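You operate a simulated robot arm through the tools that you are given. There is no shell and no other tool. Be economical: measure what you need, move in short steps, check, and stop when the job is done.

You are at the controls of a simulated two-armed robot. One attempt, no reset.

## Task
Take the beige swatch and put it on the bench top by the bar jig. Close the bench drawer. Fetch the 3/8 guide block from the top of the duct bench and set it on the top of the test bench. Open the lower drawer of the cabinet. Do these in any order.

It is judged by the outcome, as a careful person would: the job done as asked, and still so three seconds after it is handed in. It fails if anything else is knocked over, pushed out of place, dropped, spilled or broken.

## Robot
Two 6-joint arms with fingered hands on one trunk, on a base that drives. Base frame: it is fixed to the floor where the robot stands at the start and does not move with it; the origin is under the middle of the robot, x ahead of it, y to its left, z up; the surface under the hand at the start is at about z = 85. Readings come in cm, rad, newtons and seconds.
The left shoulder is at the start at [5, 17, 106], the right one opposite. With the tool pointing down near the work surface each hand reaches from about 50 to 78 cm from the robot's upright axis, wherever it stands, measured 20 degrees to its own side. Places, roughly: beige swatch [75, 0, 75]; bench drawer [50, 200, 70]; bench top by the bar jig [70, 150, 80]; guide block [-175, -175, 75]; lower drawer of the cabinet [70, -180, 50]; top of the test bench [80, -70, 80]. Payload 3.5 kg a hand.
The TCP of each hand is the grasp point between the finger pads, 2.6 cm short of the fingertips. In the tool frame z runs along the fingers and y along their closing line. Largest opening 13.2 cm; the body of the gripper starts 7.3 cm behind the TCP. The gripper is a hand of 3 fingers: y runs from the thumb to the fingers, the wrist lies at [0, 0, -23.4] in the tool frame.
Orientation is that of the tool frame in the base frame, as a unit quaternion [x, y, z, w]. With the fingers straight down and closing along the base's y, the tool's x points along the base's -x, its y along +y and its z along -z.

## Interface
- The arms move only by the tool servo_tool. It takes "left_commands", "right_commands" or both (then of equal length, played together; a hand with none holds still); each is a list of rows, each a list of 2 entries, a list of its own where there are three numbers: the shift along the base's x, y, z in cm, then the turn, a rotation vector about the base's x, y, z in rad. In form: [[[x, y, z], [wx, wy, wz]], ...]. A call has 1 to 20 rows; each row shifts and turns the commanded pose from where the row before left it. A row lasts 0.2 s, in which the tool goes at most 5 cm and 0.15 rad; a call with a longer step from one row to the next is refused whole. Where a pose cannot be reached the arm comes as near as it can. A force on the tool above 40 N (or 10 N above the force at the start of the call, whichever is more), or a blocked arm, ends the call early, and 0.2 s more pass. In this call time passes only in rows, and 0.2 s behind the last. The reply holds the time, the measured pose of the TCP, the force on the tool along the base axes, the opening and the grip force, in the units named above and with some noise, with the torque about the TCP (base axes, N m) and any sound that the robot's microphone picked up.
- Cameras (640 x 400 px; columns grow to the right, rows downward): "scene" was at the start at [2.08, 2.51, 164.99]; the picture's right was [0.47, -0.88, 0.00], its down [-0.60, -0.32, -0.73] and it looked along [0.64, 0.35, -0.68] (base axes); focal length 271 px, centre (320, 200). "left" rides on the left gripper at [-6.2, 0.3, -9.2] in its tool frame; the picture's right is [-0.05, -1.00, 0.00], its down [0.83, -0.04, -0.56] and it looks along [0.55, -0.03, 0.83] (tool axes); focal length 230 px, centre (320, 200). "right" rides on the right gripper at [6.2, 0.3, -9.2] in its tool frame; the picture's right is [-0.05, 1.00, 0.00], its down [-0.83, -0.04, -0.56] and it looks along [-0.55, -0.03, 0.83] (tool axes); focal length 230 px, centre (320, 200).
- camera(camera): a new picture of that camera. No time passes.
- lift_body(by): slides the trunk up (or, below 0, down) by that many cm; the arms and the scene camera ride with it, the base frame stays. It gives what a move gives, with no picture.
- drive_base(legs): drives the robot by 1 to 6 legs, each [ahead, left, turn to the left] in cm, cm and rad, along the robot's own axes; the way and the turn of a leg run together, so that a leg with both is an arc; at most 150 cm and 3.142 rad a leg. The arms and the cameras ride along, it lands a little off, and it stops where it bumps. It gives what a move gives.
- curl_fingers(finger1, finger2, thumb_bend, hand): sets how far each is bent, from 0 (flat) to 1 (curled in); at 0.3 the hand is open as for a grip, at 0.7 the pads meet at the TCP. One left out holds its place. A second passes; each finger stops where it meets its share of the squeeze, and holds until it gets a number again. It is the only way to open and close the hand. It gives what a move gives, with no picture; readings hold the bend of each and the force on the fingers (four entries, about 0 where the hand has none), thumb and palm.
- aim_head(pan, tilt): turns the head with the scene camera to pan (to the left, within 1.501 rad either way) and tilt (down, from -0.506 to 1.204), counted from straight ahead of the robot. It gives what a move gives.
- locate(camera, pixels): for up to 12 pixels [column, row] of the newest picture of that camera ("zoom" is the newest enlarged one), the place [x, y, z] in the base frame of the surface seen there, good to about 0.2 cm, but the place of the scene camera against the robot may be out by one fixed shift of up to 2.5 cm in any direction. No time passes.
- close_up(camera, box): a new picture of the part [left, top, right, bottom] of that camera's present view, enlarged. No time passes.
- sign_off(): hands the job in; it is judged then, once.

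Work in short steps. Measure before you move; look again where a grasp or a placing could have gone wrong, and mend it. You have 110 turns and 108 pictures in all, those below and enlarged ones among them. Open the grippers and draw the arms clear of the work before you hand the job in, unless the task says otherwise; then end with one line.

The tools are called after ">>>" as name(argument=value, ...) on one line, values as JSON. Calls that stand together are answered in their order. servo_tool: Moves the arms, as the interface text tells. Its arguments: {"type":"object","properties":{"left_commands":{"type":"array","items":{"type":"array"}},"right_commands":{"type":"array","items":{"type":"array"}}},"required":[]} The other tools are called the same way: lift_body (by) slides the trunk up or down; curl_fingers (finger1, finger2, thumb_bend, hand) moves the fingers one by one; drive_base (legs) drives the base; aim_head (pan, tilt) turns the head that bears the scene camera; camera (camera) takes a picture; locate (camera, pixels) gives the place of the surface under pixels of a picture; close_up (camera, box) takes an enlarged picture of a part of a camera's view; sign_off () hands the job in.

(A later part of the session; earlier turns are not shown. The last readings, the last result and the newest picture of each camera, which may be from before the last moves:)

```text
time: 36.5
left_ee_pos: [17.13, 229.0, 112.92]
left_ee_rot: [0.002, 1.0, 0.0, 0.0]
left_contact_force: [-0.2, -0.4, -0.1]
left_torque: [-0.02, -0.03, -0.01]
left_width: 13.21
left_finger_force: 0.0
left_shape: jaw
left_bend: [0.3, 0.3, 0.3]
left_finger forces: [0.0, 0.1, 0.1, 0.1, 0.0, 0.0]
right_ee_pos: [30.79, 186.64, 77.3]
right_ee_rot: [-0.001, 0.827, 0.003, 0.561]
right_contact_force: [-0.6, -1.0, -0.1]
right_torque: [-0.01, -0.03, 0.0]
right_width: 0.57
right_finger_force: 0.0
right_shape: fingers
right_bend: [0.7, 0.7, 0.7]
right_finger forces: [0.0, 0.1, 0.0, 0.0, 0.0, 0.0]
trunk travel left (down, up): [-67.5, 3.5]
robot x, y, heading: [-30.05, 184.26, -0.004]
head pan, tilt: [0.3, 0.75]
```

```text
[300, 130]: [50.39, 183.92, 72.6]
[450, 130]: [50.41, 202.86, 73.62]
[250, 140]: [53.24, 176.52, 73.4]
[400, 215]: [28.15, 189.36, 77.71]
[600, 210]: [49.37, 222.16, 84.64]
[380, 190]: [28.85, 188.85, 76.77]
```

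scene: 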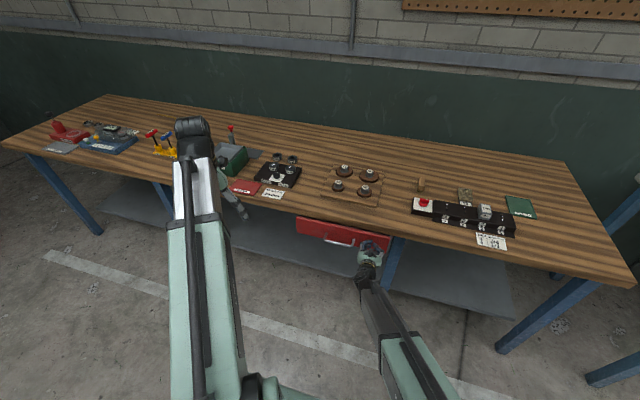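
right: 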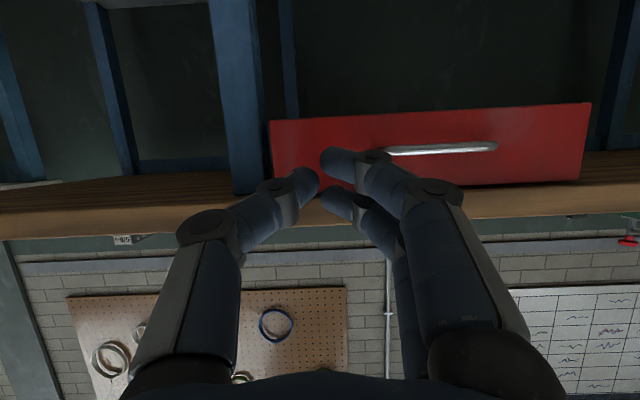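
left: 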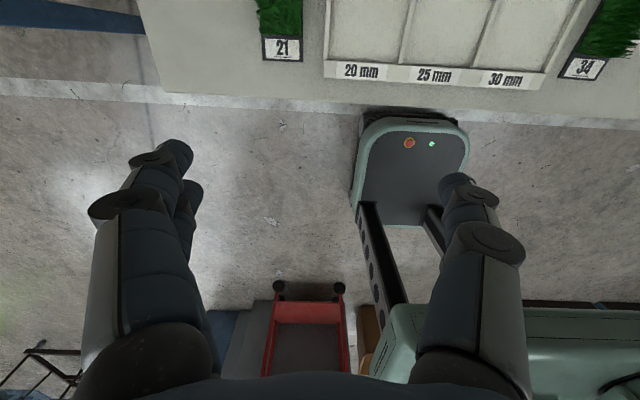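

The face is at x 50.4, level with the bench edge. I press once more to make sure it is the end stop.

>>> servo_tool(right_commands=[[[5, 0, 0], [0, 0, 0]], [[5, 0, 0], [0, 0, 0]], [[5, 0, 0], [0, 0, 0]], [[1, 0, 0], [0, 0, 0]], [[0.6, 0, 0], [0, 0, 0]], [[0.6, 0, 0], [0, 0, 0]], [[0.6, 0, 0], [0, 0, 0]], [[0.6, 0, 0], [0, 0, 0]], [[0.6, 0, 0], [0, 0, 0]]])

>>> servo_tool(right_commands=[[[-3, 0, 0], [0, 0, 0]], [[-5, 0, 0], [0, 0, 0]], [[-5, 0, 0], [0, 0, 0]], [[-4, 0, 0], [0, 0, 0]]])

>>> camera(camera="right")

>>> locate(camera="right", pixels=[[300, 130], [450, 130], [550, 140]])

```text
time: 38.0
left_ee_pos: [16.9, 229.03, 113.16]
left_ee_rot: [0.002, 1.0, 0.0, 0.001]
left_contact_force: [0.2, 0.0, 0.5]
left_torque: [0.01, 0.02, 0.0]
left_width: 13.19
left_finger_force: 0.1
left_shape: jaw
left_bend: [0.3, 0.3, 0.3]
left_finger forces: [0.0, 0.1, 0.0, 0.0, 0.1, 0.1]
right_ee_pos: [47.71, 187.02, 76.86]
right_ee_rot: [-0.005, 0.829, 0.005, 0.559]
right_contact_force: [-18.9, 2.4, 4.0]
right_torque: [-0.02, -0.15, 0.08]
right_width: 0.56
right_finger_force: 9.2
right_shape: fingers
right_bend: [0.7, 0.73, 0.7]
right_finger forces: [0.0, 15.7, 0.0, 0.0, 3.4, 0.1]
trunk travel left (down, up): [-67.5, 3.5]
robot x, y, heading: [-29.89, 184.47, -0.004]
head pan, tilt: [0.3, 0.75]
stopped in row 7 (right hand): the force on the tool passed its limit at 44 N (the readings are from after the stop); the commanded pose is now the measured one
```

```text
time: 39.0
left_ee_pos: [17.03, 228.83, 112.99]
left_ee_rot: [0.002, 1.0, 0.0, 0.0]
left_contact_force: [0.1, 0.2, -0.1]
left_torque: [0.02, -0.03, 0.0]
left_width: 13.2
left_finger_force: 0.0
left_shape: jaw
left_bend: [0.3, 0.3, 0.3]
left_finger forces: [0.1, 0.0, 0.0, 0.0, 0.1, 0.0]
right_ee_pos: [30.66, 187.2, 76.86]
right_ee_rot: [-0.002, 0.829, 0.004, 0.56]
right_contact_force: [0.1, -0.4, 0.7]
right_torque: [0.0, 0.0, 0.03]
right_width: 0.57
right_finger_force: 0.0
right_shape: fingers
right_bend: [0.7, 0.7, 0.7]
right_finger forces: [0.0, 0.1, 0.1, 0.0, 0.0, 0.0]
trunk travel left (down, up): [-67.5, 3.5]
robot x, y, heading: [-29.82, 184.49, -0.002]
head pan, tilt: [0.3, 0.75]
```

```text
80 pictures are left
```

right: 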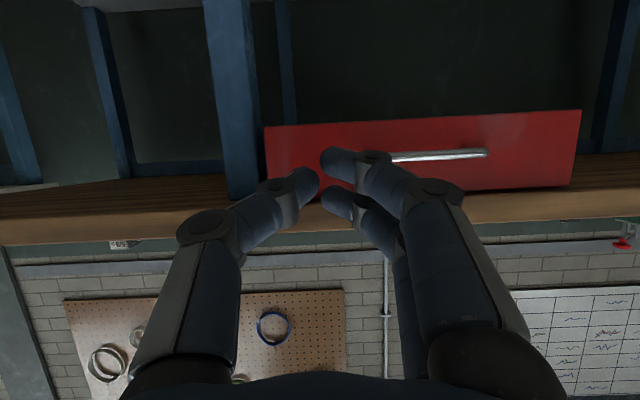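

```text
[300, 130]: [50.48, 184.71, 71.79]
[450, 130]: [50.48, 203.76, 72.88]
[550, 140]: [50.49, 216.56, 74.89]
```

The face has not moved, so the drawer is closed. I return the right hand to its travel pose and look round to the right for the route.

>>> servo_tool(right_commands=[[[0, 0, 4], [0, 0, 0]], [[0, 0, 4], [0, 0, 0]], [[0, 0, 4], [0, 0, 0]], [[0, 0, 4], [0, 0.15, 0]], [[0, -1, 4], [0, 0.15, 0]], [[0, -1, 4], [0, 0.15, 0]], [[1, -1, 4], [0, 0.15, 0]], [[3, -1, 4], [0, 0.15, 0]], [[3, -1, 2], [0, 0.15, 0]], [[2, 0, 0], [0, 0.15, 0]], [[0, 0, 0], [0, 0.14, 0]]])

>>> drive_base(legs=[[-25, 0, 0], [0, 0, -1.57]])

>>> aim_head(pan=0.0, tilt=0.4)

>>> camera(camera="scene")

```text
refused: row 8 steps farther than a row can; nothing moved
```

```text
time: 44.7
left_ee_pos: [-11.64, 136.07, 112.96]
left_ee_rot: [0.719, 0.695, 0.0, 0.0]
left_contact_force: [-0.2, 0.1, 0.7]
left_torque: [0.0, 0.02, -0.01]
left_width: 13.2
left_finger_force: 0.0
left_shape: jaw
left_bend: [0.3, 0.3, 0.3]
left_finger forces: [0.0, 0.1, 0.1, 0.0, 0.1, 0.0]
right_ee_pos: [-53.52, 123.75, 76.69]
right_ee_rot: [0.592, 0.579, -0.398, 0.393]
right_contact_force: [0.0, 0.2, 0.8]
right_torque: [0.0, 0.01, -0.01]
right_width: 0.58
right_finger_force: 0.1
right_shape: fingers
right_bend: [0.7, 0.7, 0.7]
right_finger forces: [0.0, 0.0, 0.0, 0.1, 0.1, 0.1]
trunk travel left (down, up): [-67.5, 3.5]
robot x, y, heading: [-54.31, 184.39, -1.605]
head pan, tilt: [0.3, 0.75]
```

```text
time: 45.5
left_ee_pos: [-11.59, 136.11, 112.96]
left_ee_rot: [0.72, 0.694, 0.0, 0.0]
left_contact_force: [-0.2, 0.2, 0.3]
left_torque: [0.02, 0.0, 0.01]
left_width: 13.16
left_finger_force: 0.0
left_shape: jaw
left_bend: [0.3, 0.3, 0.3]
left_finger forces: [0.0, 0.1, 0.1, 0.0, 0.0, 0.0]
right_ee_pos: [-53.54, 123.79, 76.81]
right_ee_rot: [0.593, 0.579, -0.398, 0.392]
right_contact_force: [0.2, -0.8, 0.1]
right_torque: [0.01, 0.01, -0.03]
right_width: 0.61
right_finger_force: 0.0
right_shape: fingers
right_bend: [0.7, 0.7, 0.7]
right_finger forces: [0.1, 0.1, 0.0, 0.0, 0.1, 0.1]
trunk travel left (down, up): [-67.5, 3.5]
robot x, y, heading: [-55.0, 184.76, -1.61]
head pan, tilt: [0.0, 0.4]
```

```text
79 pictures are left
```

scene: 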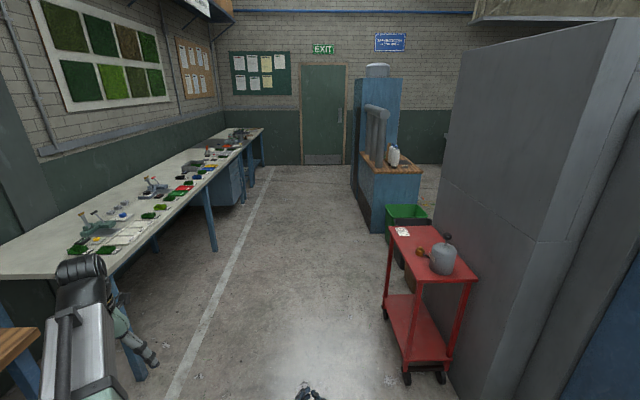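

The first call was refused, yet the turn went freely. The view shows a lane with a red cart at (425,270) and beyond it the duct bench at (385,165). I measure these.

>>> locate(camera="scene", pixels=[[385, 245], [478, 280], [395, 370], [360, 155], [385, 168], [372, 228], [394, 158], [420, 168], [245, 190], [215, 200], [420, 215], [440, 200]])

>>> close_up(camera="scene", box=[180, 100, 500, 300])

```text
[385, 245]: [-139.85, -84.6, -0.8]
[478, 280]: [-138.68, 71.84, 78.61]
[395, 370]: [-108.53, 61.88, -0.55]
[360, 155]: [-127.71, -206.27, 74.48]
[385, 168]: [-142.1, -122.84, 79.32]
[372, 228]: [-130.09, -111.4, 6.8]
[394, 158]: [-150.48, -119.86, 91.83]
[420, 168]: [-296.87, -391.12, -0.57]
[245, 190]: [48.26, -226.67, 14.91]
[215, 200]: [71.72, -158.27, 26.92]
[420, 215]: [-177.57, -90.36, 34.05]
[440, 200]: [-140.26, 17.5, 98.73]
```

```text
2.00 times, centred on (340, 200) of scene
```

zoom: 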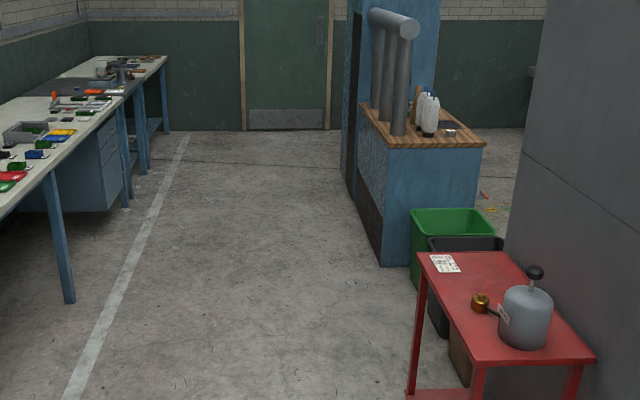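

The way ahead is clear near x -40. First I restore the right arm to the upright travel pose (turn about the robot's left axis, now base +x).

>>> servo_tool(right_commands=[[[0, 0, 4], [0, 0, 0]], [[0, 0, 4], [0, 0, 0]], [[0, 0, 4], [0.15, -0.005, 0]], [[0, 0, 4], [0.15, -0.005, 0]], [[0, 0, 4], [0.15, -0.005, 0]], [[0, 0, 4], [0.15, -0.005, 0]], [[0, 0, 4], [0.15, -0.005, 0]], [[0, -1, 4], [0.15, -0.005, 0]], [[0, -3, 2], [0.15, -0.005, 0]], [[0, -3, 0], [0.14, -0.005, 0]]])

>>> curl_fingers(hand="right", finger1=0.3, finger2=0.3, thumb_bend=0.3)

>>> drive_base(legs=[[0, 0, 0.035], [150, 10, 0], [60, 0, 0]])

>>> aim_head(pan=-0.7, tilt=0.4)

>>> camera(camera="scene")

```text
time: 47.7
left_ee_pos: [-11.49, 135.98, 112.98]
left_ee_rot: [0.719, 0.695, 0.0, 0.0]
left_contact_force: [-0.6, 0.5, 1.4]
left_torque: [0.03, -0.02, 0.01]
left_width: 13.19
left_finger_force: 0.1
left_shape: jaw
left_bend: [0.3, 0.3, 0.3]
left_finger forces: [0.0, 0.1, 0.1, 0.0, 0.0, 0.1]
right_ee_pos: [-53.4, 116.68, 110.81]
right_ee_rot: [0.719, 0.695, 0.007, 0.003]
right_contact_force: [0.6, 0.4, -0.6]
right_torque: [-0.02, 0.01, -0.02]
right_width: 0.61
right_finger_force: 0.0
right_shape: fingers
right_bend: [0.7, 0.7, 0.7]
right_finger forces: [0.0, 0.0, 0.0, 0.0, 0.0, 0.1]
trunk travel left (down, up): [-67.5, 3.5]
robot x, y, heading: [-54.64, 184.36, -1.607]
head pan, tilt: [0.0, 0.4]
```

```text
time: 48.7
left_ee_pos: [-11.54, 136.11, 113.07]
left_ee_rot: [0.719, 0.695, 0.0, 0.0]
left_contact_force: [-0.8, 0.3, 0.0]
left_torque: [0.0, -0.01, 0.0]
left_width: 13.21
left_finger_force: 0.1
left_shape: jaw
left_bend: [0.3, 0.3, 0.3]
left_finger forces: [0.0, 0.0, 0.0, 0.0, 0.0, 0.1]
right_ee_pos: [-53.36, 116.91, 110.82]
right_ee_rot: [0.719, 0.695, 0.007, 0.004]
right_contact_force: [0.1, -0.2, 0.8]
right_torque: [0.0, 0.02, -0.01]
right_width: 13.38
right_finger_force: 0.1
right_shape: fingers
right_bend: [0.3, 0.3, 0.3]
right_finger forces: [0.1, 0.0, 0.1, 0.1, 0.0, 0.0]
trunk travel left (down, up): [-67.5, 3.5]
robot x, y, heading: [-54.32, 184.51, -1.6]
head pan, tilt: [0.0, 0.4]
```

```text
refused: leg 2 is longer than a leg can be; nothing moved
```

```text
time: 49.8
left_ee_pos: [-11.59, 136.15, 113.1]
left_ee_rot: [0.719, 0.695, 0.0, -0.001]
left_contact_force: [0.6, -0.2, 0.8]
left_torque: [-0.05, 0.02, -0.04]
left_width: 13.19
left_finger_force: 0.0
left_shape: jaw
left_bend: [0.3, 0.3, 0.3]
left_finger forces: [0.0, 0.0, 0.0, 0.1, 0.0, 0.0]
right_ee_pos: [-53.37, 116.8, 110.75]
right_ee_rot: [0.719, 0.695, 0.006, 0.004]
right_contact_force: [0.2, -0.4, 0.6]
right_torque: [0.0, -0.01, -0.01]
right_width: 13.4
right_finger_force: 0.1
right_shape: fingers
right_bend: [0.3, 0.3, 0.3]
right_finger forces: [0.0, 0.0, 0.1, 0.1, 0.0, 0.1]
trunk travel left (down, up): [-67.5, 3.5]
robot x, y, heading: [-54.5, 184.56, -1.607]
head pan, tilt: [-0.7, 0.4]
```

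```text
77 pictures are left
```

scene: 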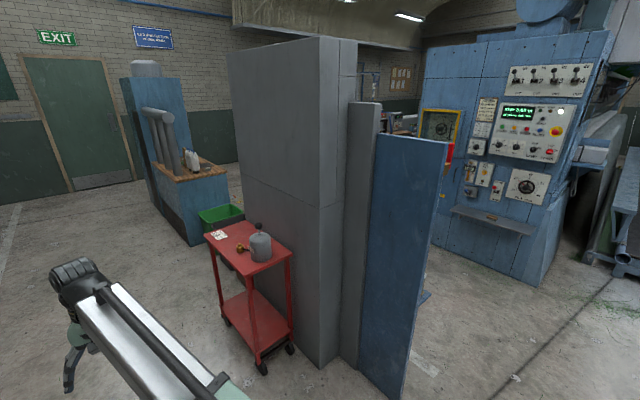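

A leg was just too long. I drive in shorter legs to about (-45, -30) and look to the right.

>>> drive_base(legs=[[0, 0, 0.035], [140, 10, 0], [75, 0, 0]])

>>> camera(camera="scene")

```text
time: 61.1
left_ee_pos: [6.73, -81.38, 113.04]
left_ee_rot: [0.695, 0.719, 0.0, 0.0]
left_contact_force: [-0.5, 0.2, 0.3]
left_torque: [0.03, 0.03, -0.03]
left_width: 13.17
left_finger_force: 0.1
left_shape: jaw
left_bend: [0.3, 0.3, 0.3]
left_finger forces: [0.0, 0.1, 0.0, 0.0, 0.1, 0.0]
right_ee_pos: [-33.75, -103.61, 110.7]
right_ee_rot: [0.694, 0.719, 0.006, 0.005]
right_contact_force: [0.0, 0.1, -0.5]
right_torque: [0.02, 0.0, -0.01]
right_width: 13.42
right_finger_force: 0.0
right_shape: fingers
right_bend: [0.3, 0.3, 0.3]
right_finger forces: [0.0, 0.0, 0.0, 0.0, 0.0, 0.0]
trunk travel left (down, up): [-67.5, 3.5]
robot x, y, heading: [-39.31, -36.04, -1.54]
head pan, tilt: [-0.7, 0.4]
```

```text
76 pictures are left
```

scene: 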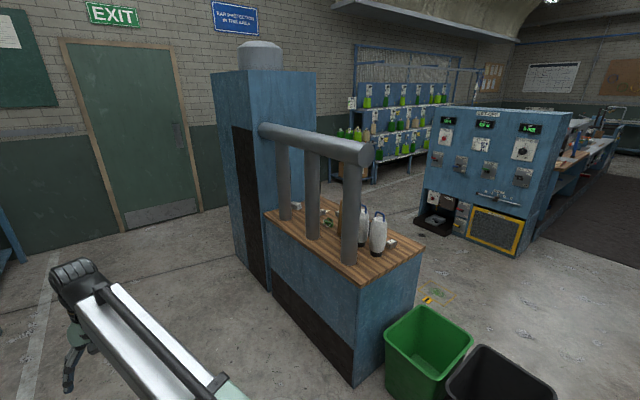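

>>> close_up(camera="scene", box=[250, 170, 430, 282])

>>> locate(camera="scene", pixels=[[325, 222], [390, 243], [421, 252], [358, 284], [268, 212], [378, 245], [320, 200], [230, 230], [470, 340], [440, 300], [430, 230], [520, 240]])

```text
3.56 times, centred on (340, 226) of scene
```

zoom: 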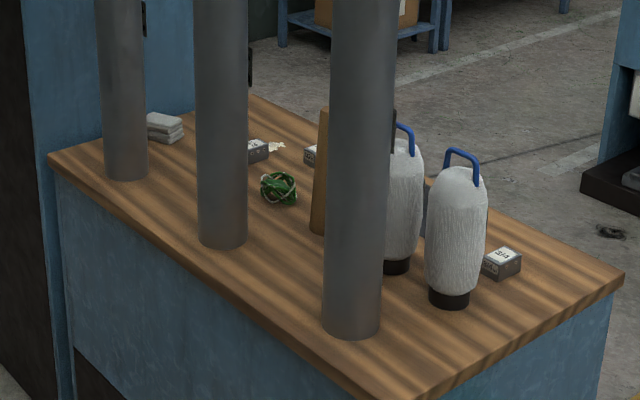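

```text
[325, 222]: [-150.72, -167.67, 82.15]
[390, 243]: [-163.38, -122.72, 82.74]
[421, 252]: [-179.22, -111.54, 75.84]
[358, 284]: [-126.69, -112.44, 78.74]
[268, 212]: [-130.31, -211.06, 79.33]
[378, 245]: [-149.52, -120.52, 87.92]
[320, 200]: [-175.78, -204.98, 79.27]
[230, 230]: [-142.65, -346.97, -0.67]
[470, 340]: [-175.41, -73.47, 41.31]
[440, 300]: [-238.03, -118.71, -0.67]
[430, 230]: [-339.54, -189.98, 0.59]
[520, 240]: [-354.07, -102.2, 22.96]
```

The block candidates are on the far side of the ducts, so I must come from the bench's far (-x) side. I measure the space round the blue column at the bench's end.

>>> locate(camera="scene", pixels=[[240, 262], [222, 150], [120, 232], [190, 210], [330, 175], [400, 180], [370, 182], [30, 260], [420, 225], [355, 385], [388, 350], [260, 200]])

>>> aim_head(pan=-1.2, tilt=0.5)

>>> camera(camera="scene")

```text
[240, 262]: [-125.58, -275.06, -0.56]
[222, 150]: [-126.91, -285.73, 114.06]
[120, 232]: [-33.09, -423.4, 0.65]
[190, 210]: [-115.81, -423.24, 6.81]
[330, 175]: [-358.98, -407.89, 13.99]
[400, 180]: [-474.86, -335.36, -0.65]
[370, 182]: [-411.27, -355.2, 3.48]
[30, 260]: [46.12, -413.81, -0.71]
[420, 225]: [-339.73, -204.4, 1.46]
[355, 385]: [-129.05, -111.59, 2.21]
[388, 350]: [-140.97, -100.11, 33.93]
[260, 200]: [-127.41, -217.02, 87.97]
```

```text
time: 62.0
left_ee_pos: [6.91, -81.22, 112.96]
left_ee_rot: [0.695, 0.719, 0.0, 0.0]
left_contact_force: [-0.2, -0.6, 0.0]
left_torque: [0.02, 0.01, 0.0]
left_width: 13.16
left_finger_force: 0.1
left_shape: jaw
left_bend: [0.3, 0.3, 0.3]
left_finger forces: [0.0, 0.1, 0.0, 0.1, 0.1, 0.1]
right_ee_pos: [-33.59, -103.48, 110.77]
right_ee_rot: [0.694, 0.72, 0.006, 0.004]
right_contact_force: [-0.7, -0.7, -0.4]
right_torque: [-0.03, 0.04, 0.03]
right_width: 13.41
right_finger_force: 0.1
right_shape: fingers
right_bend: [0.3, 0.3, 0.3]
right_finger forces: [0.0, 0.0, 0.1, 0.1, 0.0, 0.0]
trunk travel left (down, up): [-67.5, 3.5]
robot x, y, heading: [-39.33, -36.15, -1.534]
head pan, tilt: [-1.201, 0.499]
```

```text
74 pictures are left
```

scene: 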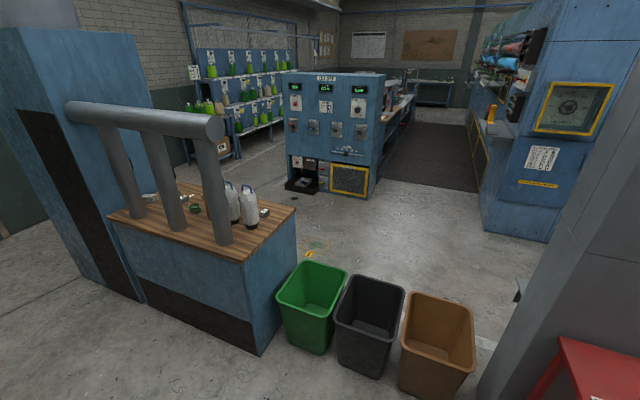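

There is free floor behind the duct bench, and a passage y -286…-423 past the column. I pull the right hand in, turn to face +x, and go round with the arms trailing behind the motion.

>>> servo_tool(right_commands=[[[0, 4, 1], [0, 0, 0]], [[0, 4, 1], [0, 0, 0]], [[0, 4, 1], [0, 0, 0]], [[0, 4, 0], [0, 0, 0]]])

>>> drive_base(legs=[[0, -10, 0], [0, 0, 1.534], [0, -110, 0], [0, -110, 0]])

>>> aim_head(pan=-1.5, tilt=0.4)

>>> camera(camera="scene")

```text
time: 63.0
left_ee_pos: [6.81, -81.28, 113.06]
left_ee_rot: [0.695, 0.719, 0.0, 0.0]
left_contact_force: [0.1, 0.7, -0.2]
left_torque: [-0.01, 0.01, -0.03]
left_width: 13.19
left_finger_force: 0.1
left_shape: jaw
left_bend: [0.3, 0.3, 0.3]
left_finger forces: [0.0, 0.1, 0.0, 0.0, 0.1, 0.1]
right_ee_pos: [-33.54, -87.34, 113.92]
right_ee_rot: [0.694, 0.72, 0.005, 0.004]
right_contact_force: [0.5, 0.2, 0.3]
right_torque: [0.02, -0.02, -0.02]
right_width: 13.43
right_finger_force: 0.0
right_shape: fingers
right_bend: [0.3, 0.3, 0.3]
right_finger forces: [0.0, 0.0, 0.0, 0.0, 0.1, 0.0]
trunk travel left (down, up): [-67.5, 3.5]
robot x, y, heading: [-39.44, -36.34, -1.536]
head pan, tilt: [-1.201, 0.499]
```

```text
time: 78.5
left_ee_pos: [0.98, -213.48, 112.91]
left_ee_rot: [-0.004, 1.0, -0.001, 0.001]
left_contact_force: [0.3, -0.5, -0.7]
left_torque: [0.0, 0.01, 0.0]
left_width: 13.19
left_finger_force: 0.1
left_shape: jaw
left_bend: [0.3, 0.3, 0.3]
left_finger forces: [0.0, 0.0, 0.0, 0.1, 0.0, 0.1]
right_ee_pos: [5.76, -254.03, 113.89]
right_ee_rot: [-0.006, 1.0, 0.007, -0.002]
right_contact_force: [-0.4, -0.2, -0.1]
right_torque: [0.0, -0.03, -0.01]
right_width: 13.41
right_finger_force: 0.0
right_shape: fingers
right_bend: [0.3, 0.3, 0.3]
right_finger forces: [0.0, 0.0, 0.1, 0.0, 0.0, 0.0]
trunk travel left (down, up): [-67.5, 3.5]
robot x, y, heading: [-45.68, -258.98, 0.004]
head pan, tilt: [-1.201, 0.499]
```

```text
time: 79.3
left_ee_pos: [0.96, -213.5, 113.05]
left_ee_rot: [-0.004, 1.0, 0.0, 0.0]
left_contact_force: [-0.1, -0.3, 0.3]
left_torque: [0.01, -0.02, 0.0]
left_width: 13.2
left_finger_force: 0.1
left_shape: jaw
left_bend: [0.3, 0.3, 0.3]
left_finger forces: [0.0, 0.0, 0.1, 0.1, 0.1, 0.1]
right_ee_pos: [5.94, -254.15, 113.82]
right_ee_rot: [-0.005, 1.0, 0.007, -0.001]
right_contact_force: [0.3, -0.1, 0.6]
right_torque: [0.02, 0.01, 0.04]
right_width: 13.39
right_finger_force: 0.0
right_shape: fingers
right_bend: [0.3, 0.3, 0.3]
right_finger forces: [0.0, 0.1, 0.0, 0.0, 0.0, 0.0]
trunk travel left (down, up): [-67.5, 3.5]
robot x, y, heading: [-45.45, -258.29, 0.007]
head pan, tilt: [-1.499, 0.4]
```

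```text
73 pictures are left
```

scene: 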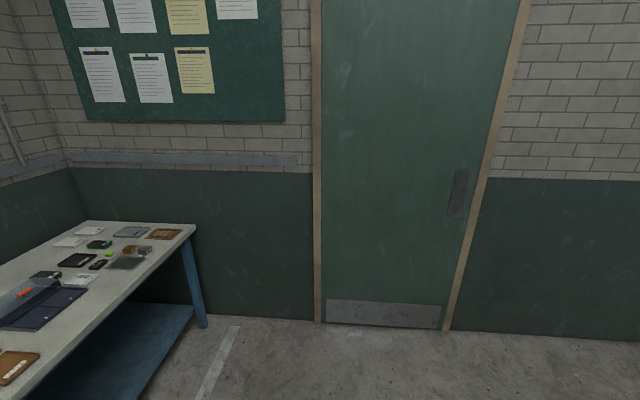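

The passage by the door is clear. I go on right 100 cm, then back 220 cm past the column.

>>> drive_base(legs=[[0, -100, 0], [-110, 0, 0], [-110, 0, 0]])

>>> aim_head(pan=0.7, tilt=0.5)

>>> camera(camera="scene")

```text
time: 94.9
left_ee_pos: [-217.33, -309.84, 113.03]
left_ee_rot: [0.003, 1.0, 0.0, 0.001]
left_contact_force: [-0.8, -0.8, 0.1]
left_torque: [0.0, 0.02, 0.0]
left_width: 13.2
left_finger_force: 0.1
left_shape: jaw
left_bend: [0.3, 0.3, 0.3]
left_finger forces: [0.1, 0.1, 0.1, 0.0, 0.0, 0.0]
right_ee_pos: [-212.98, -350.56, 113.85]
right_ee_rot: [0.004, 1.0, 0.006, -0.001]
right_contact_force: [-0.1, -0.6, -0.3]
right_torque: [-0.01, 0.04, -0.03]
right_width: 13.38
right_finger_force: 0.0
right_shape: fingers
right_bend: [0.3, 0.3, 0.3]
right_finger forces: [0.0, 0.0, 0.1, 0.0, 0.0, 0.0]
trunk travel left (down, up): [-67.5, 3.5]
robot x, y, heading: [-264.43, -353.97, -0.011]
head pan, tilt: [-1.499, 0.4]
```

```text
time: 97.0
left_ee_pos: [-217.22, -309.77, 113.03]
left_ee_rot: [0.003, 1.0, 0.0, 0.0]
left_contact_force: [-0.5, -0.3, -0.2]
left_torque: [-0.04, -0.01, 0.0]
left_width: 13.19
left_finger_force: 0.0
left_shape: jaw
left_bend: [0.3, 0.3, 0.3]
left_finger forces: [0.0, 0.0, 0.0, 0.0, 0.0, 0.1]
right_ee_pos: [-212.9, -350.51, 113.76]
right_ee_rot: [0.003, 1.0, 0.007, -0.002]
right_contact_force: [-0.3, -0.9, 0.0]
right_torque: [-0.01, -0.01, 0.0]
right_width: 13.42
right_finger_force: 0.0
right_shape: fingers
right_bend: [0.3, 0.3, 0.3]
right_finger forces: [0.0, 0.0, 0.0, 0.1, 0.0, 0.0]
trunk travel left (down, up): [-67.5, 3.5]
robot x, y, heading: [-264.21, -353.95, -0.012]
head pan, tilt: [0.7, 0.499]
```

```text
72 pictures are left
```

scene: 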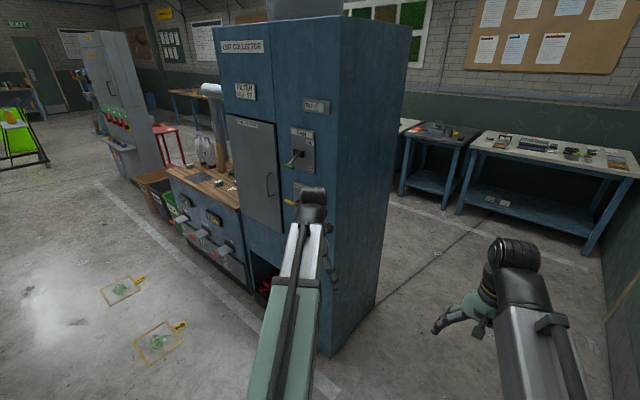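

Two marked patches lie on the floor at (125,290) and (162,342); I must not drive over them. I measure them and the bench front.

>>> locate(camera="scene", pixels=[[102, 292], [140, 280], [125, 305], [137, 345], [183, 324], [165, 362], [210, 255], [240, 150], [295, 155], [170, 168], [232, 205], [225, 186]])

>>> close_up(camera="scene", box=[60, 130, 300, 380])

```text
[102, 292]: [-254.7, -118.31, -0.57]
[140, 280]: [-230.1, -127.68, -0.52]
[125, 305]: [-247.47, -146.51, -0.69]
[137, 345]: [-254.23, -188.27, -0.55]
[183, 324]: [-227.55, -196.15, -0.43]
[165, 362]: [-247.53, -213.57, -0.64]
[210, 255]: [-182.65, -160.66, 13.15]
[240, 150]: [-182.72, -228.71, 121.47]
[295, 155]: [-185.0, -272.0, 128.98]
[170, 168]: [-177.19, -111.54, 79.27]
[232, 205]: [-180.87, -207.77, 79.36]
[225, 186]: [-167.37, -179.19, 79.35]
```

```text
1.60 times, centred on (180, 255) of scene
```

zoom: 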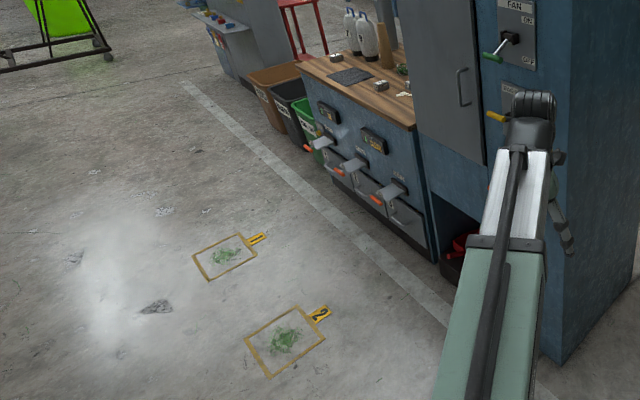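

Both patches look like flat tape and stickers (z about floor level). I zoom in on the bench top to find the blocks, and check the patches' heights.

>>> close_up(camera="scene", box=[165, 130, 245, 210])

>>> close_up(camera="scene", box=[90, 260, 210, 370])

>>> locate(camera="zoom", pixels=[[180, 100], [150, 130], [480, 260], [500, 245], [390, 320], [440, 330], [250, 250], [300, 60], [420, 300], [160, 150]])

```text
5.00 times, centred on (205, 170) of scene
```

zoom: 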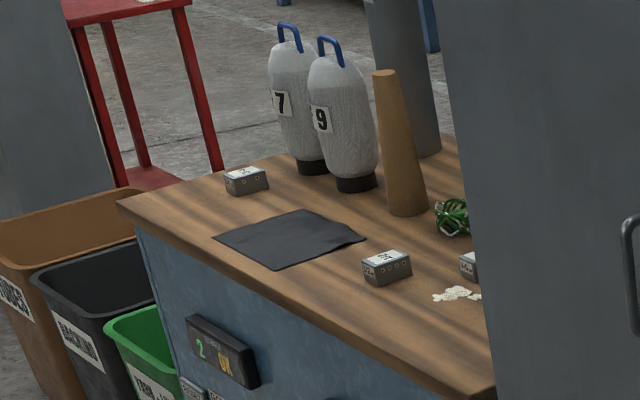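

```text
3.64 times, centred on (150, 315) of scene
```

zoom: 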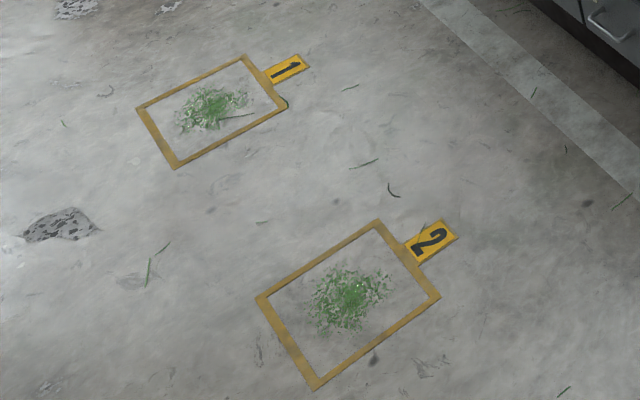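

```text
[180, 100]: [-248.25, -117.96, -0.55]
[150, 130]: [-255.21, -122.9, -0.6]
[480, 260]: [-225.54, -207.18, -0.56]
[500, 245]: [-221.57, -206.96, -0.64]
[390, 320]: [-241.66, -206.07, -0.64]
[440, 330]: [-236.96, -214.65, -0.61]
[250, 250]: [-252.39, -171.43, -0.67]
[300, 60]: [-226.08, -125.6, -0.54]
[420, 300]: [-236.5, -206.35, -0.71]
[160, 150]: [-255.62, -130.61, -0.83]
```

The patches are flat markings. I move 60 cm left, staying short of them, to see the blocks past the column.

>>> drive_base(legs=[[0, 70, 0]])

>>> aim_head(pan=0.85, tilt=0.6)

>>> camera(camera="scene")

```text
time: 100.9
left_ee_pos: [-215.83, -239.44, 113.03]
left_ee_rot: [0.008, 1.0, 0.0, 0.0]
left_contact_force: [-0.2, 0.4, 0.4]
left_torque: [0.01, 0.06, 0.06]
left_width: 13.18
left_finger_force: 0.1
left_shape: jaw
left_bend: [0.3, 0.3, 0.3]
left_finger forces: [0.0, 0.0, 0.1, 0.0, 0.0, 0.0]
right_ee_pos: [-211.96, -280.07, 113.8]
right_ee_rot: [0.008, 1.0, 0.006, -0.002]
right_contact_force: [0.0, -0.5, -0.4]
right_torque: [-0.03, 0.03, 0.0]
right_width: 13.42
right_finger_force: 0.1
right_shape: fingers
right_bend: [0.3, 0.3, 0.3]
right_finger forces: [0.1, 0.0, 0.0, 0.0, 0.1, 0.0]
trunk travel left (down, up): [-67.5, 3.5]
robot x, y, heading: [-263.22, -283.22, -0.019]
head pan, tilt: [0.7, 0.499]
```

```text
time: 101.6
left_ee_pos: [-215.8, -239.38, 113.01]
left_ee_rot: [0.009, 1.0, 0.0, 0.0]
left_contact_force: [0.2, 0.3, 0.0]
left_torque: [-0.01, 0.01, -0.01]
left_width: 13.2
left_finger_force: 0.1
left_shape: jaw
left_bend: [0.3, 0.3, 0.3]
left_finger forces: [0.1, 0.0, 0.0, 0.1, 0.0, 0.0]
right_ee_pos: [-212.03, -280.13, 113.78]
right_ee_rot: [0.007, 1.0, 0.007, -0.001]
right_contact_force: [-0.3, 0.1, -1.1]
right_torque: [-0.01, 0.01, -0.01]
right_width: 13.39
right_finger_force: 0.0
right_shape: fingers
right_bend: [0.3, 0.3, 0.3]
right_finger forces: [0.2, 0.0, 0.0, 0.0, 0.1, 0.0]
trunk travel left (down, up): [-67.5, 3.5]
robot x, y, heading: [-263.81, -283.4, -0.015]
head pan, tilt: [0.85, 0.6]
```

```text
68 pictures are left
```

scene: 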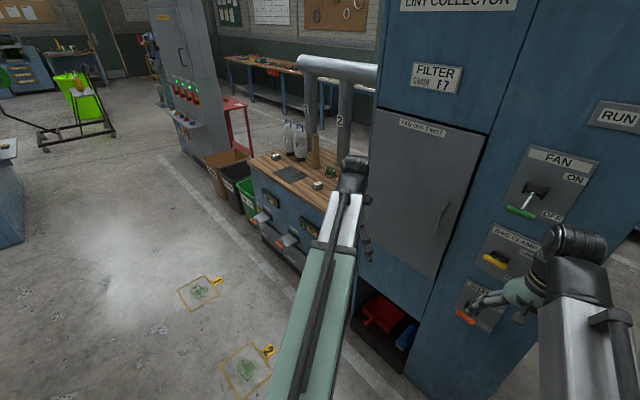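

>>> close_up(camera="scene", box=[240, 120, 350, 210])

>>> locate(camera="zoom", pixels=[[448, 370], [180, 195], [505, 310], [430, 250], [560, 395], [285, 310]])

```text
4.44 times, centred on (295, 165) of scene
```

zoom: 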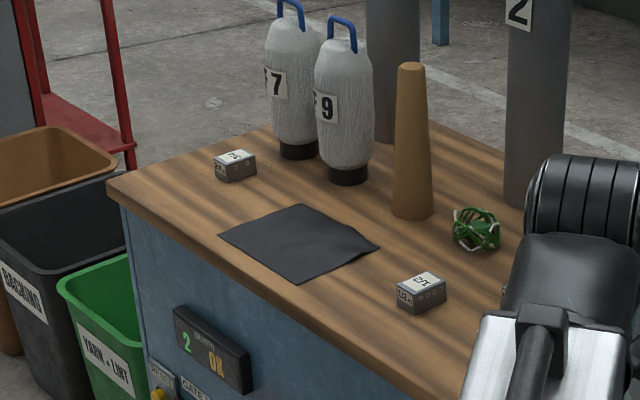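

```text
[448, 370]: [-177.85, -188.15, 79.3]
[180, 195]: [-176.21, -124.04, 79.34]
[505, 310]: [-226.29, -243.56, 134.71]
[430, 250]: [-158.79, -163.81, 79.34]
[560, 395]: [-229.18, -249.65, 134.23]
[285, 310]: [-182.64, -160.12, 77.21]
```

>>> close_up(camera="scene", box=[274, 150, 290, 164])

>>> close_up(camera="scene", box=[304, 178, 324, 194])

```text
16.00 times, centred on (282, 157) of scene
```

zoom: 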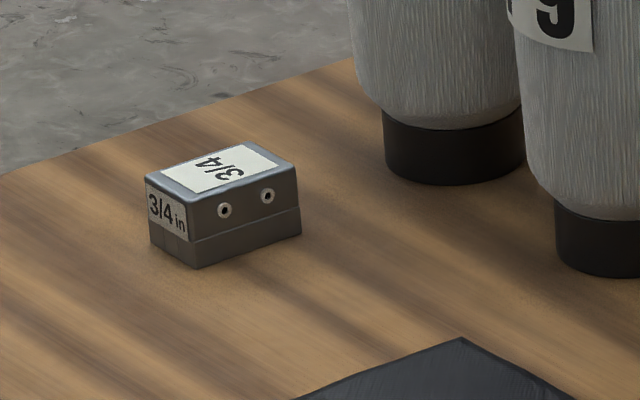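

```text
16.00 times, centred on (314, 186) of scene
```

zoom: 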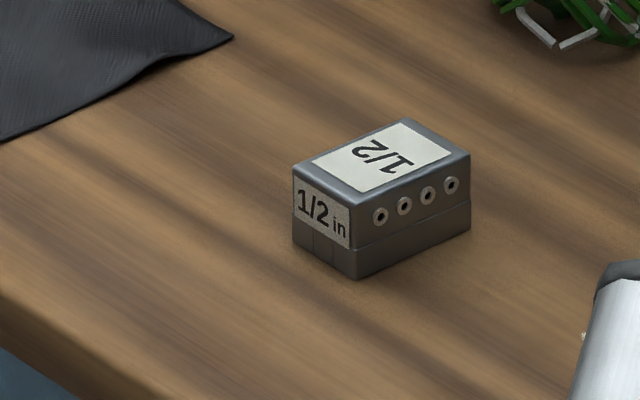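

The third block, hidden behind the left arm near (-158,-183), must be the 3/8. Before passing the column, I check how far its levers stick out.

>>> locate(camera="scene", pixels=[[520, 212], [490, 260], [465, 316], [445, 215], [275, 243], [307, 268], [560, 170]])

>>> drive_base(legs=[[0, 0, 0.015], [0, 111, 0]])

>>> aim_head(pan=0.0, tilt=0.6)

>>> camera(camera="scene")

>>> camera(camera="right")

```text
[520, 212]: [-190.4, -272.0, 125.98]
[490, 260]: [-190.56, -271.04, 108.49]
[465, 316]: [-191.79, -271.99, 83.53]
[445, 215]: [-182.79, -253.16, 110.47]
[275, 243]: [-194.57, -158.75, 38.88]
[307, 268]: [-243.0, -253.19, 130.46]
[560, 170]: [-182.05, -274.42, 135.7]
```

```text
time: 107.5
left_ee_pos: [-217.2, -127.99, 112.98]
left_ee_rot: [-0.003, 1.0, 0.0, 0.0]
left_contact_force: [0.6, 1.0, -0.5]
left_torque: [0.01, 0.01, 0.0]
left_width: 13.21
left_finger_force: 0.1
left_shape: jaw
left_bend: [0.3, 0.3, 0.3]
left_finger forces: [0.0, 0.0, 0.0, 0.0, 0.0, 0.1]
right_ee_pos: [-212.29, -168.54, 113.88]
right_ee_rot: [-0.003, 1.0, 0.007, -0.002]
right_contact_force: [0.4, -0.1, 0.1]
right_torque: [-0.03, -0.04, -0.01]
right_width: 13.41
right_finger_force: 0.1
right_shape: fingers
right_bend: [0.3, 0.3, 0.3]
right_finger forces: [0.0, 0.1, 0.0, 0.1, 0.0, 0.1]
trunk travel left (down, up): [-67.5, 3.5]
robot x, y, heading: [-263.71, -172.64, 0.005]
head pan, tilt: [0.85, 0.6]
```

```text
time: 108.7
left_ee_pos: [-216.99, -127.94, 112.99]
left_ee_rot: [-0.002, 1.0, 0.0, 0.0]
left_contact_force: [-0.2, 0.7, -0.1]
left_torque: [0.0, -0.01, -0.04]
left_width: 13.19
left_finger_force: 0.0
left_shape: jaw
left_bend: [0.3, 0.3, 0.3]
left_finger forces: [0.1, 0.1, 0.0, 0.0, 0.0, 0.0]
right_ee_pos: [-212.15, -168.64, 113.82]
right_ee_rot: [-0.004, 1.0, 0.007, -0.003]
right_contact_force: [1.2, -0.4, 0.8]
right_torque: [0.0, 0.02, -0.02]
right_width: 13.44
right_finger_force: 0.2
right_shape: fingers
right_bend: [0.3, 0.3, 0.3]
right_finger forces: [0.0, 0.0, 0.0, 0.2, 0.0, 0.1]
trunk travel left (down, up): [-67.5, 3.5]
robot x, y, heading: [-264.16, -173.06, 0.008]
head pan, tilt: [0.0, 0.6]
```

```text
64 pictures are left
```

scene: 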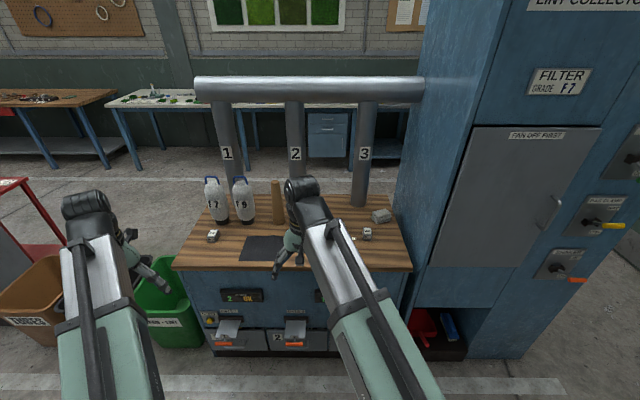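

```text
63 pictures are left
```

right: 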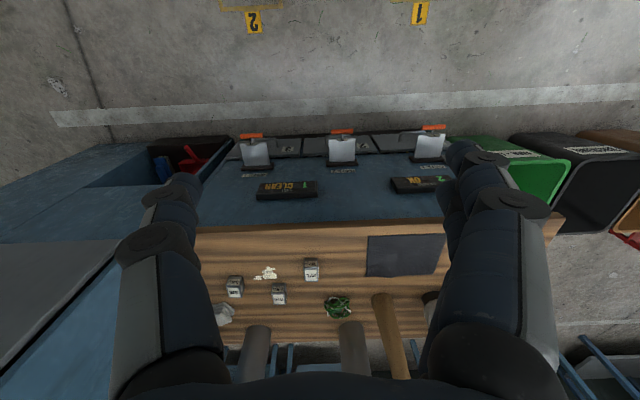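

The right wrist view shows three blocks at (234,285), (279,293), (311,268). I zoom in to read the labels.

>>> close_up(camera="right", box=[210, 245, 340, 325])

>>> close_up(camera="scene", box=[345, 200, 405, 245])

>>> locate(camera="right", pixels=[[234, 280], [279, 288], [311, 263], [265, 273], [222, 313], [338, 307], [254, 345], [350, 345]])

```text
4.92 times, centred on (275, 285) of right
```

zoom: 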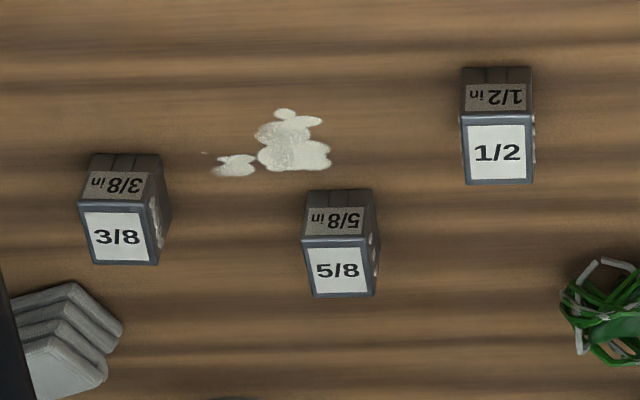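

```text
8.89 times, centred on (375, 222) of scene
```

zoom: 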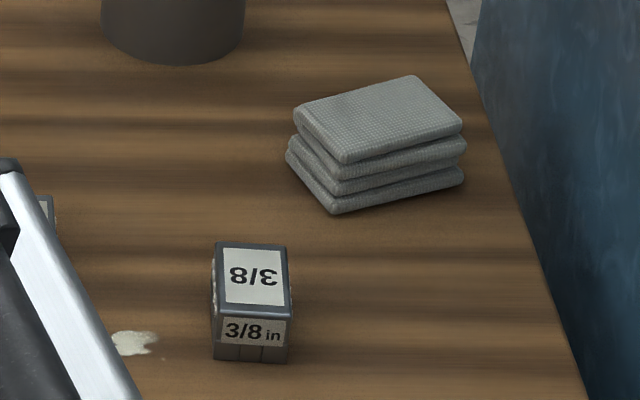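

```text
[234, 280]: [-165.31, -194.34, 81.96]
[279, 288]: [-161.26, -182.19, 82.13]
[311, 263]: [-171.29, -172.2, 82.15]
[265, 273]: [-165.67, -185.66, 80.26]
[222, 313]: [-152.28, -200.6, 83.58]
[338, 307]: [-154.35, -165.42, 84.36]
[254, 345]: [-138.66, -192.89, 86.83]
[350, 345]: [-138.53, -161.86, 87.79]
```

The 3/8 block is at about (-163.5,-194.5), its top near z 83.5, with a towel stack and the 5/8 block beside it. I drive nearer, just enough to reach it.

>>> drive_base(legs=[[0, -7, -0.006], [30, 0, 0]])

>>> servo_tool(right_commands=[[[3, -3, 0], [0, 0, 0]], [[3, -3, 0], [0, 0, 0]], [[3, -3, 0], [0, 0, 0]], [[3, -3, 0], [0, 0, 0]]])

>>> camera(camera="right")

>>> camera(camera="scene")

```text
time: 111.4
left_ee_pos: [-187.0, -135.17, 113.01]
left_ee_rot: [0.0, 1.0, 0.0, -0.002]
left_contact_force: [0.9, 0.5, 0.2]
left_torque: [0.0, 0.04, 0.02]
left_width: 13.2
left_finger_force: 0.1
left_shape: jaw
left_bend: [0.3, 0.3, 0.3]
left_finger forces: [0.1, 0.0, 0.1, 0.0, 0.0, 0.0]
right_ee_pos: [-182.39, -175.8, 113.68]
right_ee_rot: [0.0, 1.0, 0.007, -0.003]
right_contact_force: [0.2, 0.4, -0.1]
right_torque: [0.01, 0.03, 0.02]
right_width: 13.4
right_finger_force: 0.2
right_shape: fingers
right_bend: [0.3, 0.3, 0.3]
right_finger forces: [0.1, 0.0, 0.0, 0.1, 0.0, 0.1]
trunk travel left (down, up): [-67.5, 3.5]
robot x, y, heading: [-233.75, -180.04, 0.004]
head pan, tilt: [0.0, 0.6]
```

```text
time: 112.4
left_ee_pos: [-187.1, -135.15, 112.96]
left_ee_rot: [0.001, 1.0, 0.0, 0.0]
left_contact_force: [0.4, 0.4, 0.4]
left_torque: [-0.02, 0.0, 0.05]
left_width: 13.18
left_finger_force: 0.1
left_shape: jaw
left_bend: [0.3, 0.3, 0.3]
left_finger forces: [0.0, 0.0, 0.0, 0.0, 0.0, 0.1]
right_ee_pos: [-170.63, -187.87, 113.66]
right_ee_rot: [-0.001, 1.0, 0.007, -0.002]
right_contact_force: [0.3, -0.5, 0.2]
right_torque: [-0.02, 0.0, 0.0]
right_width: 13.41
right_finger_force: 0.0
right_shape: fingers
right_bend: [0.3, 0.3, 0.3]
right_finger forces: [0.1, 0.0, 0.0, 0.1, 0.0, 0.0]
trunk travel left (down, up): [-67.5, 3.5]
robot x, y, heading: [-233.81, -179.63, -0.001]
head pan, tilt: [0.0, 0.6]
```

```text
60 pictures are left
```

right: 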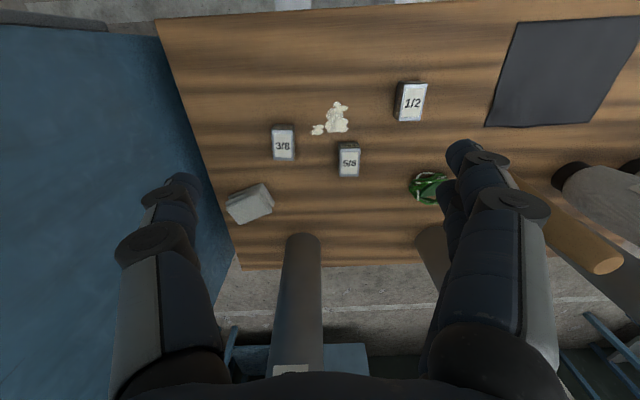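

```text
59 pictures are left
```

scene: 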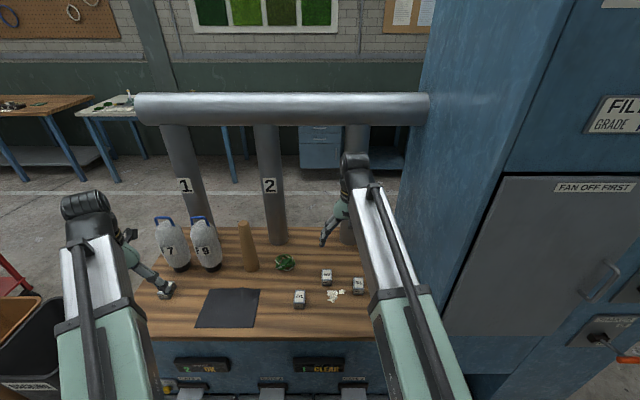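

>>> locate(camera="right", pixels=[[272, 128], [293, 126], [274, 160], [296, 159], [283, 145], [348, 160], [340, 118], [250, 203], [275, 195], [205, 200]])

>>> close_up(camera="right", box=[240, 90, 380, 180])

>>> curl_fingers(hand="right", finger1=0.46, finger2=0.46, thumb_bend=0.46)

```text
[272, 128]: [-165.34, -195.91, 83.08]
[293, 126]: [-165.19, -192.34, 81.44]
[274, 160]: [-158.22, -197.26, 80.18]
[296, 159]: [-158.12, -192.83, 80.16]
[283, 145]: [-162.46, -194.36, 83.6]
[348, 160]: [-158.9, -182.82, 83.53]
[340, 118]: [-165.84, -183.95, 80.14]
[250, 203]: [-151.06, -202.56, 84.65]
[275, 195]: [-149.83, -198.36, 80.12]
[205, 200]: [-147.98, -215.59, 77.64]
```

```text
4.44 times, centred on (310, 135) of right
```

zoom: 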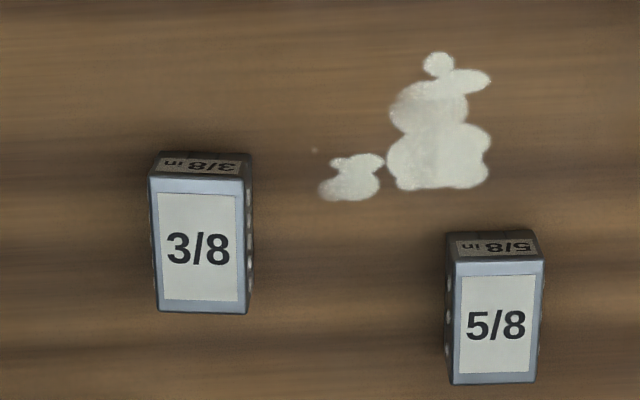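

```text
time: 113.4
left_ee_pos: [-187.15, -135.22, 112.98]
left_ee_rot: [0.001, 1.0, 0.0, 0.0]
left_contact_force: [0.3, 0.8, -0.4]
left_torque: [-0.01, -0.01, -0.02]
left_width: 13.18
left_finger_force: 0.1
left_shape: jaw
left_bend: [0.3, 0.3, 0.3]
left_finger forces: [0.1, 0.0, 0.0, 0.0, 0.0, 0.0]
right_ee_pos: [-170.54, -187.91, 113.65]
right_ee_rot: [0.0, 1.0, 0.007, -0.003]
right_contact_force: [-0.5, 0.6, 0.6]
right_torque: [0.0, 0.03, 0.05]
right_width: 8.18
right_finger_force: 0.0
right_shape: fingers
right_bend: [0.46, 0.46, 0.46]
right_finger forces: [0.1, 0.0, 0.0, 0.1, 0.0, 0.0]
trunk travel left (down, up): [-67.5, 3.5]
robot x, y, heading: [-233.58, -179.74, -0.003]
head pan, tilt: [0.0, 0.6]
```

Block: x -165.3…-159.8, y -196.1…-192.5, top 83.6, bench 80.15; a white smear sits about y -189.5, so I narrow the opening to about 6 cm before going down.

>>> curl_fingers(hand="right", finger1=0.52, finger2=0.52, thumb_bend=0.52)

>>> servo_tool(right_commands=[[[2.7, -2.2, 0], [0, 0, 0]], [[2.7, -2.2, 0], [0, 0, 0]], [[2.7, -2.1, 0], [0, 0, 0]], [[0, 0, -4], [0, 0, 0]], [[0, 0, -4], [0, 0, 0]], [[0, 0, -4], [0, 0, 0]], [[0, 0, -4], [0, 0, 0]], [[0, 0, -4], [0, 0, 0]], [[0, 0, -2.5], [0, 0, 0]]])

>>> camera(camera="right")

```text
time: 114.4
left_ee_pos: [-187.04, -135.11, 113.0]
left_ee_rot: [0.001, 1.0, -0.001, 0.001]
left_contact_force: [-0.7, -0.1, -1.2]
left_torque: [0.0, 0.03, 0.04]
left_width: 13.22
left_finger_force: 0.1
left_shape: jaw
left_bend: [0.3, 0.3, 0.3]
left_finger forces: [0.1, 0.1, 0.0, 0.0, 0.0, 0.0]
right_ee_pos: [-170.58, -187.94, 113.85]
right_ee_rot: [0.0, 1.0, 0.008, -0.002]
right_contact_force: [-0.9, 0.2, -0.4]
right_torque: [0.03, 0.0, 0.0]
right_width: 6.21
right_finger_force: 0.1
right_shape: fingers
right_bend: [0.52, 0.52, 0.52]
right_finger forces: [0.1, 0.0, 0.0, 0.0, 0.0, 0.1]
trunk travel left (down, up): [-67.5, 3.5]
robot x, y, heading: [-233.88, -179.73, -0.005]
head pan, tilt: [0.0, 0.6]
```

```text
time: 116.4
left_ee_pos: [-187.17, -135.03, 112.95]
left_ee_rot: [0.001, 1.0, 0.001, 0.0]
left_contact_force: [-0.1, -0.2, -0.4]
left_torque: [-0.02, -0.05, -0.03]
left_width: 13.21
left_finger_force: 0.1
left_shape: jaw
left_bend: [0.3, 0.3, 0.3]
left_finger forces: [0.0, 0.0, 0.1, 0.0, 0.0, 0.1]
right_ee_pos: [-162.39, -194.19, 91.24]
right_ee_rot: [0.001, 1.0, 0.007, -0.001]
right_contact_force: [0.2, -0.3, 0.0]
right_torque: [0.03, -0.02, 0.0]
right_width: 6.15
right_finger_force: 0.1
right_shape: fingers
right_bend: [0.52, 0.52, 0.52]
right_finger forces: [0.0, 0.0, 0.0, 0.0, 0.0, 0.0]
trunk travel left (down, up): [-67.5, 3.5]
robot x, y, heading: [-233.92, -179.88, -0.003]
head pan, tilt: [0.0, 0.6]
```

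```text
57 pictures are left
```

right: 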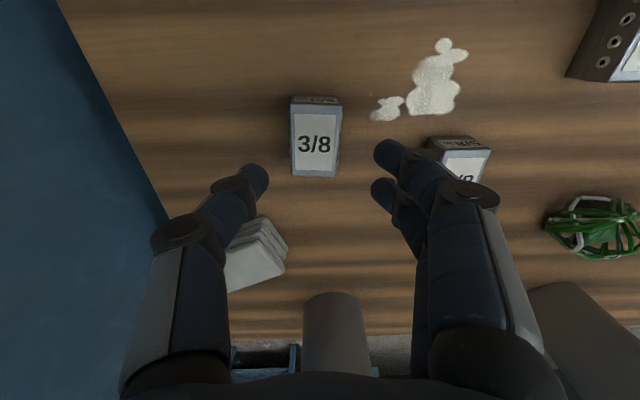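

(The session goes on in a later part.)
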